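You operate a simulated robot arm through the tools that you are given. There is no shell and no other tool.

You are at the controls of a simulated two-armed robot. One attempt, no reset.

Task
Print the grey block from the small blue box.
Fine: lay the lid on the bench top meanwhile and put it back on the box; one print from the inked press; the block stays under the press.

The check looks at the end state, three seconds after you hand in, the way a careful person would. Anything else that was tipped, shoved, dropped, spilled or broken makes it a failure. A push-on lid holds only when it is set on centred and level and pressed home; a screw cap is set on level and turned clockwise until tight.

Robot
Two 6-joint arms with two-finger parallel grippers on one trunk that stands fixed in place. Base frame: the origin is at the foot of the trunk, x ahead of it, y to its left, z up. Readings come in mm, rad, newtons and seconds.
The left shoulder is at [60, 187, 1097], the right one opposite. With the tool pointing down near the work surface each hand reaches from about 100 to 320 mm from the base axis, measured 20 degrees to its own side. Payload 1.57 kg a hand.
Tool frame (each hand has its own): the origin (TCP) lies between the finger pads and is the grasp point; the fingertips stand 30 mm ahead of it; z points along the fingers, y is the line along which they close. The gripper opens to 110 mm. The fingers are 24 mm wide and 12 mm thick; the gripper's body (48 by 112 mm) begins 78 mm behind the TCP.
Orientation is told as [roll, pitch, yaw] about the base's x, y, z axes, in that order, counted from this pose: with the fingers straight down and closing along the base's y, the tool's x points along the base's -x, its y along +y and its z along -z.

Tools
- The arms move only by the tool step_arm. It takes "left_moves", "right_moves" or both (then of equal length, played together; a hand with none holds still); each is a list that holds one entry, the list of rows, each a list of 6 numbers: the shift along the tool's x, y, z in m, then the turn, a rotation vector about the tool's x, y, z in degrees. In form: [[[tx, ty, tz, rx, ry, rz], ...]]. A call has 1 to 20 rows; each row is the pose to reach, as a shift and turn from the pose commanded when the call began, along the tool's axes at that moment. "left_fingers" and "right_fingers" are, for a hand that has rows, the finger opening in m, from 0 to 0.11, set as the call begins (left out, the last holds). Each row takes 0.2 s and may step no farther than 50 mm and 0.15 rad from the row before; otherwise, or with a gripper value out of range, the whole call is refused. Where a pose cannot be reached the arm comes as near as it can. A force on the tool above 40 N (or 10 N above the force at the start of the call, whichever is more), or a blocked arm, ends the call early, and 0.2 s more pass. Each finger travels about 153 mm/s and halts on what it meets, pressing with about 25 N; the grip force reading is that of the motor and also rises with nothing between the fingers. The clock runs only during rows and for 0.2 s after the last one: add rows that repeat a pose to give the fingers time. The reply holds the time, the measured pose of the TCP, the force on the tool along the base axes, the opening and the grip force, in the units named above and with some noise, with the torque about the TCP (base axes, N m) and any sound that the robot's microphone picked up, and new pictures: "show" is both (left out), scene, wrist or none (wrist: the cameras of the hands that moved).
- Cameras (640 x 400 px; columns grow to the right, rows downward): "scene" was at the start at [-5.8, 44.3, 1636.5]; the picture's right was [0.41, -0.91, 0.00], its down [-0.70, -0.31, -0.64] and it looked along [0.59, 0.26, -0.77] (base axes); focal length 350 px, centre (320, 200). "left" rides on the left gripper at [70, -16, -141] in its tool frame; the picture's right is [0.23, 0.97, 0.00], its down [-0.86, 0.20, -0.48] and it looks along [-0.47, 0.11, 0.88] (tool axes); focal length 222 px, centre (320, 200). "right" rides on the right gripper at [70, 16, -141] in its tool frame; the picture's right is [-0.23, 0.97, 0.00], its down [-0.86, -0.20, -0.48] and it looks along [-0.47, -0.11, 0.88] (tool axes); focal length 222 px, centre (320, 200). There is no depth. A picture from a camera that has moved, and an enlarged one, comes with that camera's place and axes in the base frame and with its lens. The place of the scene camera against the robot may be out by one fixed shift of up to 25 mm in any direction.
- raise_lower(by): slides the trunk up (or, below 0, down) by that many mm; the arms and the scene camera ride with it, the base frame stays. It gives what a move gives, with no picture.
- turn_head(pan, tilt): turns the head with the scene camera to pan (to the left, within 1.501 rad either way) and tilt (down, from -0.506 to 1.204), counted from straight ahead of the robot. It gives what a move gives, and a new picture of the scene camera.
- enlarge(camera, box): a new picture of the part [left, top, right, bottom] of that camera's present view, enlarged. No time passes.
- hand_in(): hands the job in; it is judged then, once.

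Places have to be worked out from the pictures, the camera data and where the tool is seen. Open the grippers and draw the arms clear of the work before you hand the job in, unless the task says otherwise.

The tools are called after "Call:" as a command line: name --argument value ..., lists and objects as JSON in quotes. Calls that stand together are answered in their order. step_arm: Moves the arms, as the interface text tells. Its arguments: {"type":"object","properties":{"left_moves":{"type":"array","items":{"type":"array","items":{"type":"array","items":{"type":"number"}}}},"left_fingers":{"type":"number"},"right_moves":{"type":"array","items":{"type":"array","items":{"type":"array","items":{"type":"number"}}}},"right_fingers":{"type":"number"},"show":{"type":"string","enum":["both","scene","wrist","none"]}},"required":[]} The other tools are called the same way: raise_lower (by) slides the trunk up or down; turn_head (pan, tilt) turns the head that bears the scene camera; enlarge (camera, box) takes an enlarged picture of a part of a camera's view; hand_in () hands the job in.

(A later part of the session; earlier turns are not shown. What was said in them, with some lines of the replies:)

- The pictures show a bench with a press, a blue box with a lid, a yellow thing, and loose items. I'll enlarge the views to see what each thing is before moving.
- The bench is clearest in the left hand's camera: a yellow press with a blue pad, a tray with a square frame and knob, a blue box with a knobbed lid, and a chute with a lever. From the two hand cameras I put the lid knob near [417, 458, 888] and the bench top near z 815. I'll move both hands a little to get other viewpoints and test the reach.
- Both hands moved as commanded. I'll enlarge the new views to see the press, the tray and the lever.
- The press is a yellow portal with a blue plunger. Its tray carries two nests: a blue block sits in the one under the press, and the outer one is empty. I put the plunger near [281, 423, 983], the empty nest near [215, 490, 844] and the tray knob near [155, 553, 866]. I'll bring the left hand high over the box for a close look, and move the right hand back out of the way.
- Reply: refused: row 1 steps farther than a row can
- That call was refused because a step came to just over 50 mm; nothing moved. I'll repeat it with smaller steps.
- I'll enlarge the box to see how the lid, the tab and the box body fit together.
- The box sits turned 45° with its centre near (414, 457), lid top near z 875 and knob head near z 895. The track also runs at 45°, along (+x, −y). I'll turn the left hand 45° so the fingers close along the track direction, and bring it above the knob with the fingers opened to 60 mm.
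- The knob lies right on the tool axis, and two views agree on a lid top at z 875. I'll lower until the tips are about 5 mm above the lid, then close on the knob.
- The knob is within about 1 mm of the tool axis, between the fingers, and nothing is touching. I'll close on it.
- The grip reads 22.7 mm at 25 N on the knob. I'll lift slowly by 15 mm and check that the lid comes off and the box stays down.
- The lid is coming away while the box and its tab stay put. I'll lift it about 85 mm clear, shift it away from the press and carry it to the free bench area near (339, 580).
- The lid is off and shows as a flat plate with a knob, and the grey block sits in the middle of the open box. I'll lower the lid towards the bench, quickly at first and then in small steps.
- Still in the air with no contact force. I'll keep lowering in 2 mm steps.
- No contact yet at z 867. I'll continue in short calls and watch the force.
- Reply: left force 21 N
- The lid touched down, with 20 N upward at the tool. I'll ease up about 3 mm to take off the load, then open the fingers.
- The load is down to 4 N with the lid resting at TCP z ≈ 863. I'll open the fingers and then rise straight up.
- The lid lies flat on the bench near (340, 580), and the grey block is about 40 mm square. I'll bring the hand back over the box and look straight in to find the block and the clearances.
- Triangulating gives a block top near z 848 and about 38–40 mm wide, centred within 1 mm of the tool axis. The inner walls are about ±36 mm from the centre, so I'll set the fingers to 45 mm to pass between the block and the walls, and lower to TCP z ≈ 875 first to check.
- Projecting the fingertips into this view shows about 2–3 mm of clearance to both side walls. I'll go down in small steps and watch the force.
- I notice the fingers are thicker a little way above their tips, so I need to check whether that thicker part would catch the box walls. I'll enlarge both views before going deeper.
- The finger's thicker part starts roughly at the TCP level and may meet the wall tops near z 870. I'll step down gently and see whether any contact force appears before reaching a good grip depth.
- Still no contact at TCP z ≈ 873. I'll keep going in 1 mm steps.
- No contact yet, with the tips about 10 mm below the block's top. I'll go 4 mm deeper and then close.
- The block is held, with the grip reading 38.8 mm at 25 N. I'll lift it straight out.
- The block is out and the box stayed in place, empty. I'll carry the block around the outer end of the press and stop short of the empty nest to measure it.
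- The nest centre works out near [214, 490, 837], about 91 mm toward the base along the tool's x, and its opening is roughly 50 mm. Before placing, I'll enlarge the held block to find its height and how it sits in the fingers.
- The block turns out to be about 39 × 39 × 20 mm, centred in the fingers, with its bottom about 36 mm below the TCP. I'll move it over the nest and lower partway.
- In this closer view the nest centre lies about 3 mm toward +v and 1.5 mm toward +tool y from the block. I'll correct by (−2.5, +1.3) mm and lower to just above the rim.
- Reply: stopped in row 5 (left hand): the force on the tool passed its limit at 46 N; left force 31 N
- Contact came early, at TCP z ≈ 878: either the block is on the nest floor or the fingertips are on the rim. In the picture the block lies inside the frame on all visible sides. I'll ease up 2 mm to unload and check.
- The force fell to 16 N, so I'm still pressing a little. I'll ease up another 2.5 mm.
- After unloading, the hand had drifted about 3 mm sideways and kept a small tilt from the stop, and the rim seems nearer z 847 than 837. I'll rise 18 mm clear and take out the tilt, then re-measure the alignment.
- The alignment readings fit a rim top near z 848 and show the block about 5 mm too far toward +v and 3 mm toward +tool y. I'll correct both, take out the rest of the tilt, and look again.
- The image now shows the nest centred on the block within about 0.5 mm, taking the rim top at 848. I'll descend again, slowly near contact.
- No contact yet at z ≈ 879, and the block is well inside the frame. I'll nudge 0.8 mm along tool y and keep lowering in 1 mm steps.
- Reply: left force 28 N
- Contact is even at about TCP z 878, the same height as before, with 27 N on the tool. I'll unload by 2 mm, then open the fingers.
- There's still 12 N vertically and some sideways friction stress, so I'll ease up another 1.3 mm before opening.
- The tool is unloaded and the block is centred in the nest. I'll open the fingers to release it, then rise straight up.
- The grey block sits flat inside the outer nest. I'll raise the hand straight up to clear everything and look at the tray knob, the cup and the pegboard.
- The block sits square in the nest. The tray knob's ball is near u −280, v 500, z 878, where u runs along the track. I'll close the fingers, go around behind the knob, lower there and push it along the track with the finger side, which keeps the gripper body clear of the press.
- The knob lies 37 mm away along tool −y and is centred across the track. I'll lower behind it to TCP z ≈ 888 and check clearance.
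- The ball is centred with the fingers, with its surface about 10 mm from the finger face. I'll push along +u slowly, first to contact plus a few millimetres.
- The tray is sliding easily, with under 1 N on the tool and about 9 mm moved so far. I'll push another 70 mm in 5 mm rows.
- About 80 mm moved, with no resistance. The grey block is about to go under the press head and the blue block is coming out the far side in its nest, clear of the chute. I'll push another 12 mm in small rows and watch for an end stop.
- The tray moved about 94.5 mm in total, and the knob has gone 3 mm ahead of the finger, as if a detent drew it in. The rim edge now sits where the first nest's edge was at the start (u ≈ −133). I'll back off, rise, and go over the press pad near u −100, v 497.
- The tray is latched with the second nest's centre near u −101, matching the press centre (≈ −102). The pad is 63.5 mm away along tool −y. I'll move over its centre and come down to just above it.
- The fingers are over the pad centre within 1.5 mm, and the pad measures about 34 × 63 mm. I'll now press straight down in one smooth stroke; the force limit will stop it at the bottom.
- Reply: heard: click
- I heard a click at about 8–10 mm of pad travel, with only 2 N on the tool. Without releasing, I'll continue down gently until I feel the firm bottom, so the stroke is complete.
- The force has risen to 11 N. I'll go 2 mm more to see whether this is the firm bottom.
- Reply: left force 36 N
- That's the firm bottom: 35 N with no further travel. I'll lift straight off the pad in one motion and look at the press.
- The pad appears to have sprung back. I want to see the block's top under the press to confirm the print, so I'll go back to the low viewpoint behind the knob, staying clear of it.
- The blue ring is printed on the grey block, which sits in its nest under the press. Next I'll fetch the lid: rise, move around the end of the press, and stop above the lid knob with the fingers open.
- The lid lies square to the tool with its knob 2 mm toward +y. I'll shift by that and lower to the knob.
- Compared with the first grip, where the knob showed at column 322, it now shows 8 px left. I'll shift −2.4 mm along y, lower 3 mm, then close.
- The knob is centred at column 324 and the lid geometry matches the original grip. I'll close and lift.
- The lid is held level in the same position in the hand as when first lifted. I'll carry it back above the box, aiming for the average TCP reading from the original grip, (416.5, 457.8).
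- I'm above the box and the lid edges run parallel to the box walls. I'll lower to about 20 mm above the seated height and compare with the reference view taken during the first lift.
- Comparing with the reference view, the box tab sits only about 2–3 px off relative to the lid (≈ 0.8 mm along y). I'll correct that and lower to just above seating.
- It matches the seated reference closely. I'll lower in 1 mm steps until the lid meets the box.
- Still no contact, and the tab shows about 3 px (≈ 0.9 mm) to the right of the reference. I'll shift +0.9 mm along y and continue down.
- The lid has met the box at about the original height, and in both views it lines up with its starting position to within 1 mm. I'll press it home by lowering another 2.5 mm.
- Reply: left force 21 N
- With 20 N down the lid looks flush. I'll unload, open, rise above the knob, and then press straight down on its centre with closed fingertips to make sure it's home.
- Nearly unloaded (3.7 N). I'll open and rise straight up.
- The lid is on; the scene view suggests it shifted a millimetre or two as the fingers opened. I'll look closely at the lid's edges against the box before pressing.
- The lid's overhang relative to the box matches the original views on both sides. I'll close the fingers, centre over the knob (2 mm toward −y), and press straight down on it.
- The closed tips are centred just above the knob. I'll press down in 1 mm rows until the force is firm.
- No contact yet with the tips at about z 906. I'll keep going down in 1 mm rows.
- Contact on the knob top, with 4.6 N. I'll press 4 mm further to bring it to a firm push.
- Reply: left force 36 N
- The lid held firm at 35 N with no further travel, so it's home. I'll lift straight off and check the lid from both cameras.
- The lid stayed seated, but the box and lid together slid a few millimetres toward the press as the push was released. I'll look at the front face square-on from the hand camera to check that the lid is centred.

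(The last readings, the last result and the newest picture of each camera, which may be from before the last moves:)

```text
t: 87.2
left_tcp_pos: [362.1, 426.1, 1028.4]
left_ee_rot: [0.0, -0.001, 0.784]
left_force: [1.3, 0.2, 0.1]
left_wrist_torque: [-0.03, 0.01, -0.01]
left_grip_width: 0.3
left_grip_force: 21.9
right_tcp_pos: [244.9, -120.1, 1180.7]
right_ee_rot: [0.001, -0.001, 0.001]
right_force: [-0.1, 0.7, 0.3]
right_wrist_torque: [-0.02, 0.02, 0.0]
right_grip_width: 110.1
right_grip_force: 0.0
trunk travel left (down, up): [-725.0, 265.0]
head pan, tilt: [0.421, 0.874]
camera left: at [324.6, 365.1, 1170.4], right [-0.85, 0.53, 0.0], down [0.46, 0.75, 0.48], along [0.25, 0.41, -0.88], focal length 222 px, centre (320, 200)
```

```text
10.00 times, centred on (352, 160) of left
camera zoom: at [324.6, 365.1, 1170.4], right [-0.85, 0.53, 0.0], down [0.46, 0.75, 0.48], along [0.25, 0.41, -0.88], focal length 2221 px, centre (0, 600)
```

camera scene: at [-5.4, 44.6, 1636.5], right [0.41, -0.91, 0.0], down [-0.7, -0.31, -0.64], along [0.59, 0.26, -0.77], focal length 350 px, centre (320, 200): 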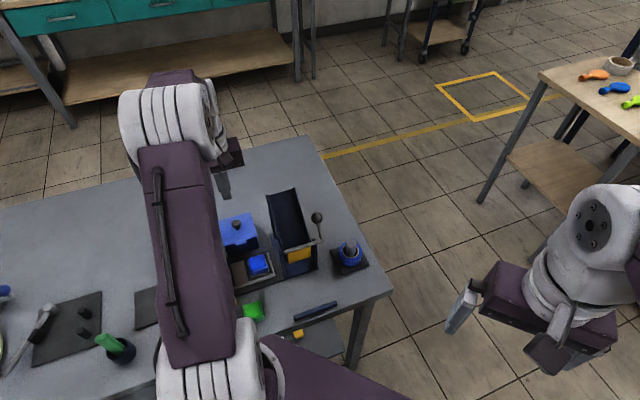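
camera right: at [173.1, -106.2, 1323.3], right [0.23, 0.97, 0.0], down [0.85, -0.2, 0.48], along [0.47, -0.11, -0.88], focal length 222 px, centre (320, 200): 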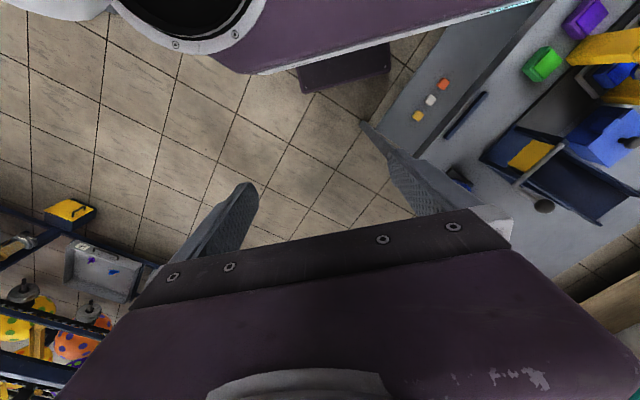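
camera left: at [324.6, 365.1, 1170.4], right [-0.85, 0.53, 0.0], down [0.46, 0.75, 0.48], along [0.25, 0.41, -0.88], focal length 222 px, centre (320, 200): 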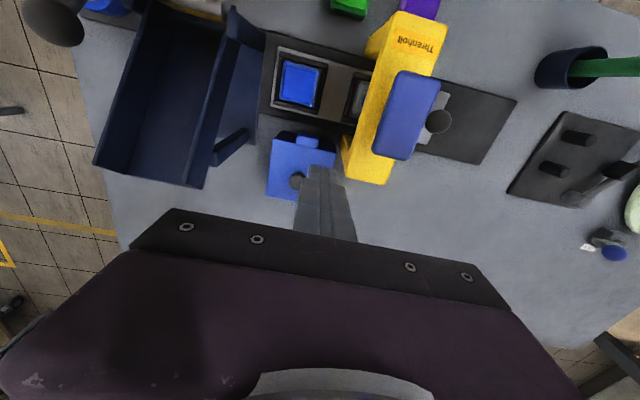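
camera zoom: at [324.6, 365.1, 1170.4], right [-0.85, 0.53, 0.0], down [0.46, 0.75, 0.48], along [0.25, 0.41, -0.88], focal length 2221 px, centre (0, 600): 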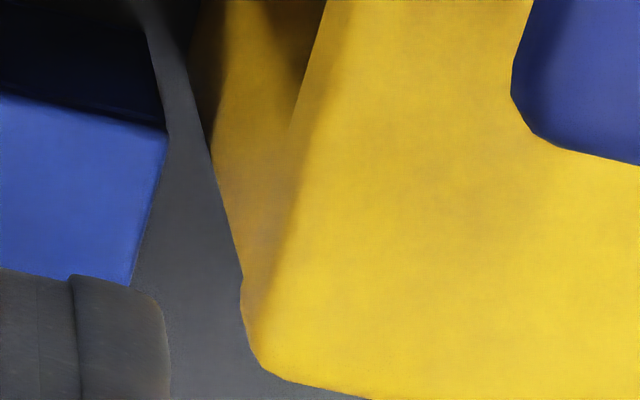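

Square-on, the lid is centred on the box within about 1 mm, level and at its original height. The box slid about 4 mm along with its lid, which also shows the lid is engaged. I'll raise the left hand well clear, open the gripper, and take a final look.

Call:
step_arm --left_moves '[[[0.0, 0.0, -0.04, 0, 0, 0], [0.0, 0.0, -0.08, 0, 0, 0], [0.01, 0.0, -0.12, 0, 0, 0], [0.03, 0.01, -0.155, 0, 0, 0], [0.06, 0.03, -0.175, 0, 0, 0], [0.085, 0.048, -0.18, 0, 0, 0], [0.085, 0.048, -0.18, 0, 0, 0]]]' --left_fingers 0.08 --show "both"

Call:
enlarge --camera "left" --box '[160, 20, 480, 220]'

Call:
enlarge --camera "scene" --box '[160, 180, 400, 340]'

Call:
enlarge --camera "right" --box '[400, 0, 640, 200]'

```text
t: 88.8
left_tcp_pos: [271.2, 400.9, 1207.4]
left_ee_rot: [0.002, -0.001, 0.785]
left_force: [0.3, 0.5, 0.3]
left_wrist_torque: [-0.01, 0.02, -0.02]
left_grip_width: 79.9
left_grip_force: 0.0
right_tcp_pos: [243.2, -120.0, 1182.1]
right_ee_rot: [-0.001, -0.001, 0.002]
right_force: [0.2, 0.4, -0.6]
right_wrist_torque: [-0.03, -0.01, 0.0]
right_grip_width: 109.7
right_grip_force: 0.1
trunk travel left (down, up): [-725.0, 265.0]
head pan, tilt: [0.421, 0.874]
camera scene: at [-5.1, 44.5, 1636.5], right [0.41, -0.91, 0.0], down [-0.7, -0.31, -0.64], along [0.59, 0.26, -0.77], focal length 350 px, centre (320, 200)
camera left: at [232.8, 339.7, 1348.9], right [-0.85, 0.53, 0.0], down [0.46, 0.75, 0.48], along [0.25, 0.41, -0.88], focal length 222 px, centre (320, 200)
```

scene: 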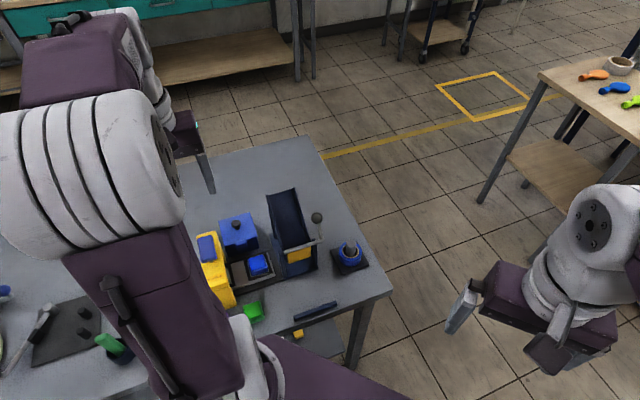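
left: 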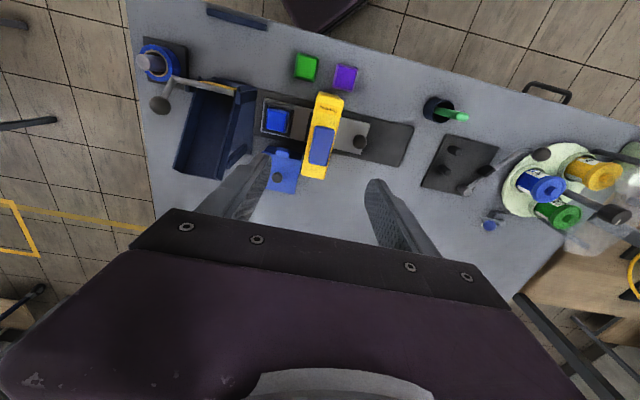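

```text
2.00 times, centred on (320, 120) of left
camera zoom: at [232.8, 339.7, 1348.9], right [-0.85, 0.53, 0.0], down [0.46, 0.75, 0.48], along [0.25, 0.41, -0.88], focal length 444 px, centre (320, 360)
```

zoom: 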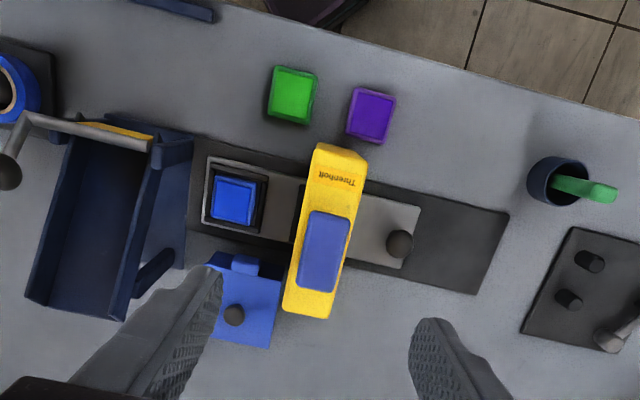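

```text
2.50 times, centred on (280, 260) of scene
camera zoom: at [-5.1, 44.5, 1636.5], right [0.41, -0.91, 0.0], down [-0.7, -0.31, -0.64], along [0.59, 0.26, -0.77], focal length 875 px, centre (420, 50)
```

zoom: 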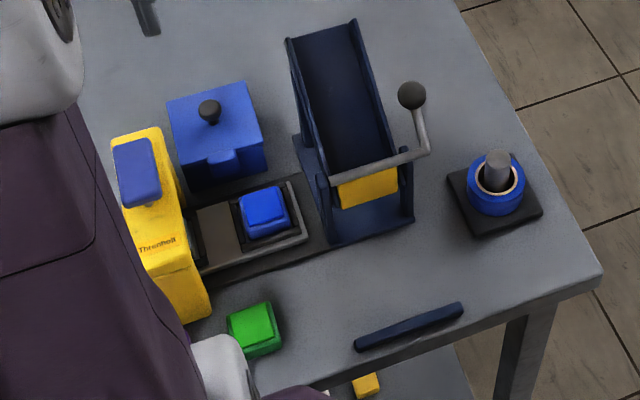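

```text
2.00 times, centred on (520, 100) of right
camera zoom: at [174.5, -104.1, 1323.3], right [0.23, 0.97, 0.0], down [0.86, -0.2, 0.48], along [0.47, -0.11, -0.88], focal length 444 px, centre (-80, 400)
```

zoom: 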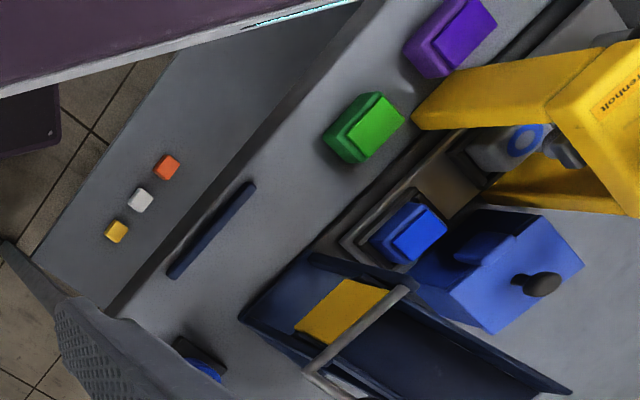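

All looks as it should: the printed block is under the press, the tray is in, the lid is on, and the other items are undisturbed. One last close look at the unobstructed box to confirm the lid is level and seated.

Call:
enlarge --camera "scene" --box '[200, 200, 280, 250]'

Call:
enlarge --camera "right" --box '[560, 90, 640, 150]'

Call:
enlarge --camera "scene" --box '[215, 228, 255, 253]'

```text
8.00 times, centred on (240, 225) of scene
camera zoom: at [-5.1, 44.5, 1636.5], right [0.41, -0.91, 0.0], down [-0.7, -0.31, -0.64], along [0.59, 0.26, -0.77], focal length 2800 px, centre (960, 0)
```

zoom: 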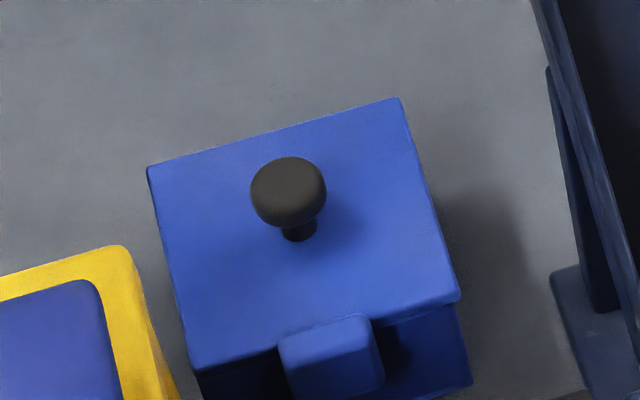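

```text
6.67 times, centred on (600, 120) of right
camera zoom: at [174.5, -104.1, 1323.3], right [0.23, 0.97, 0.0], down [0.86, -0.2, 0.48], along [0.47, -0.11, -0.88], focal length 1481 px, centre (-1547, 733)
```

zoom: 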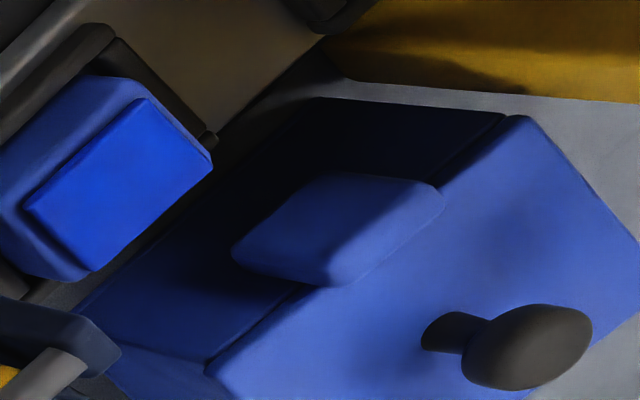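

```text
16.00 times, centred on (235, 240) of scene
camera zoom: at [-5.1, 44.5, 1636.5], right [0.41, -0.91, 0.0], down [-0.7, -0.31, -0.64], along [0.59, 0.26, -0.77], focal length 5599 px, centre (1680, -448)
```

zoom: 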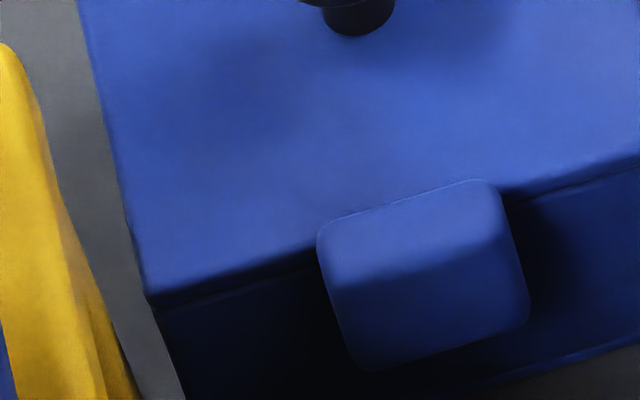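

The lid lies flat and even on the box, the block carries one blue ring print under the press, and both hands are open and clear. I'm handing the job in.

Call:
hand_in

```text
The job is handed in.
```

The grey block now carries one blue ring print and sits in its nest under the press. The lid is back on the small blue box, level and pressed down at 35 N. I've handed the job in, and no result has come back.

- **Printing:** I put the block in the tray's empty outer nest and pushed the tray in. I then pressed the pad once to its stop; there was one click. The print was visible afterwards from two cameras.
- **Blue block:** the block that was already under the press moved out the far side with the tray. It is still in its own nest and was not printed.
- **Box:** the box and its lid slid about 4 mm towards the press when I released the push on the lid, and I left them there. The lid is centred on the box to within about 1 mm. I heard no click when it went on.
- **Everything else:** I saw nothing else tipped or moved. Both grippers are open and clear of the bench.
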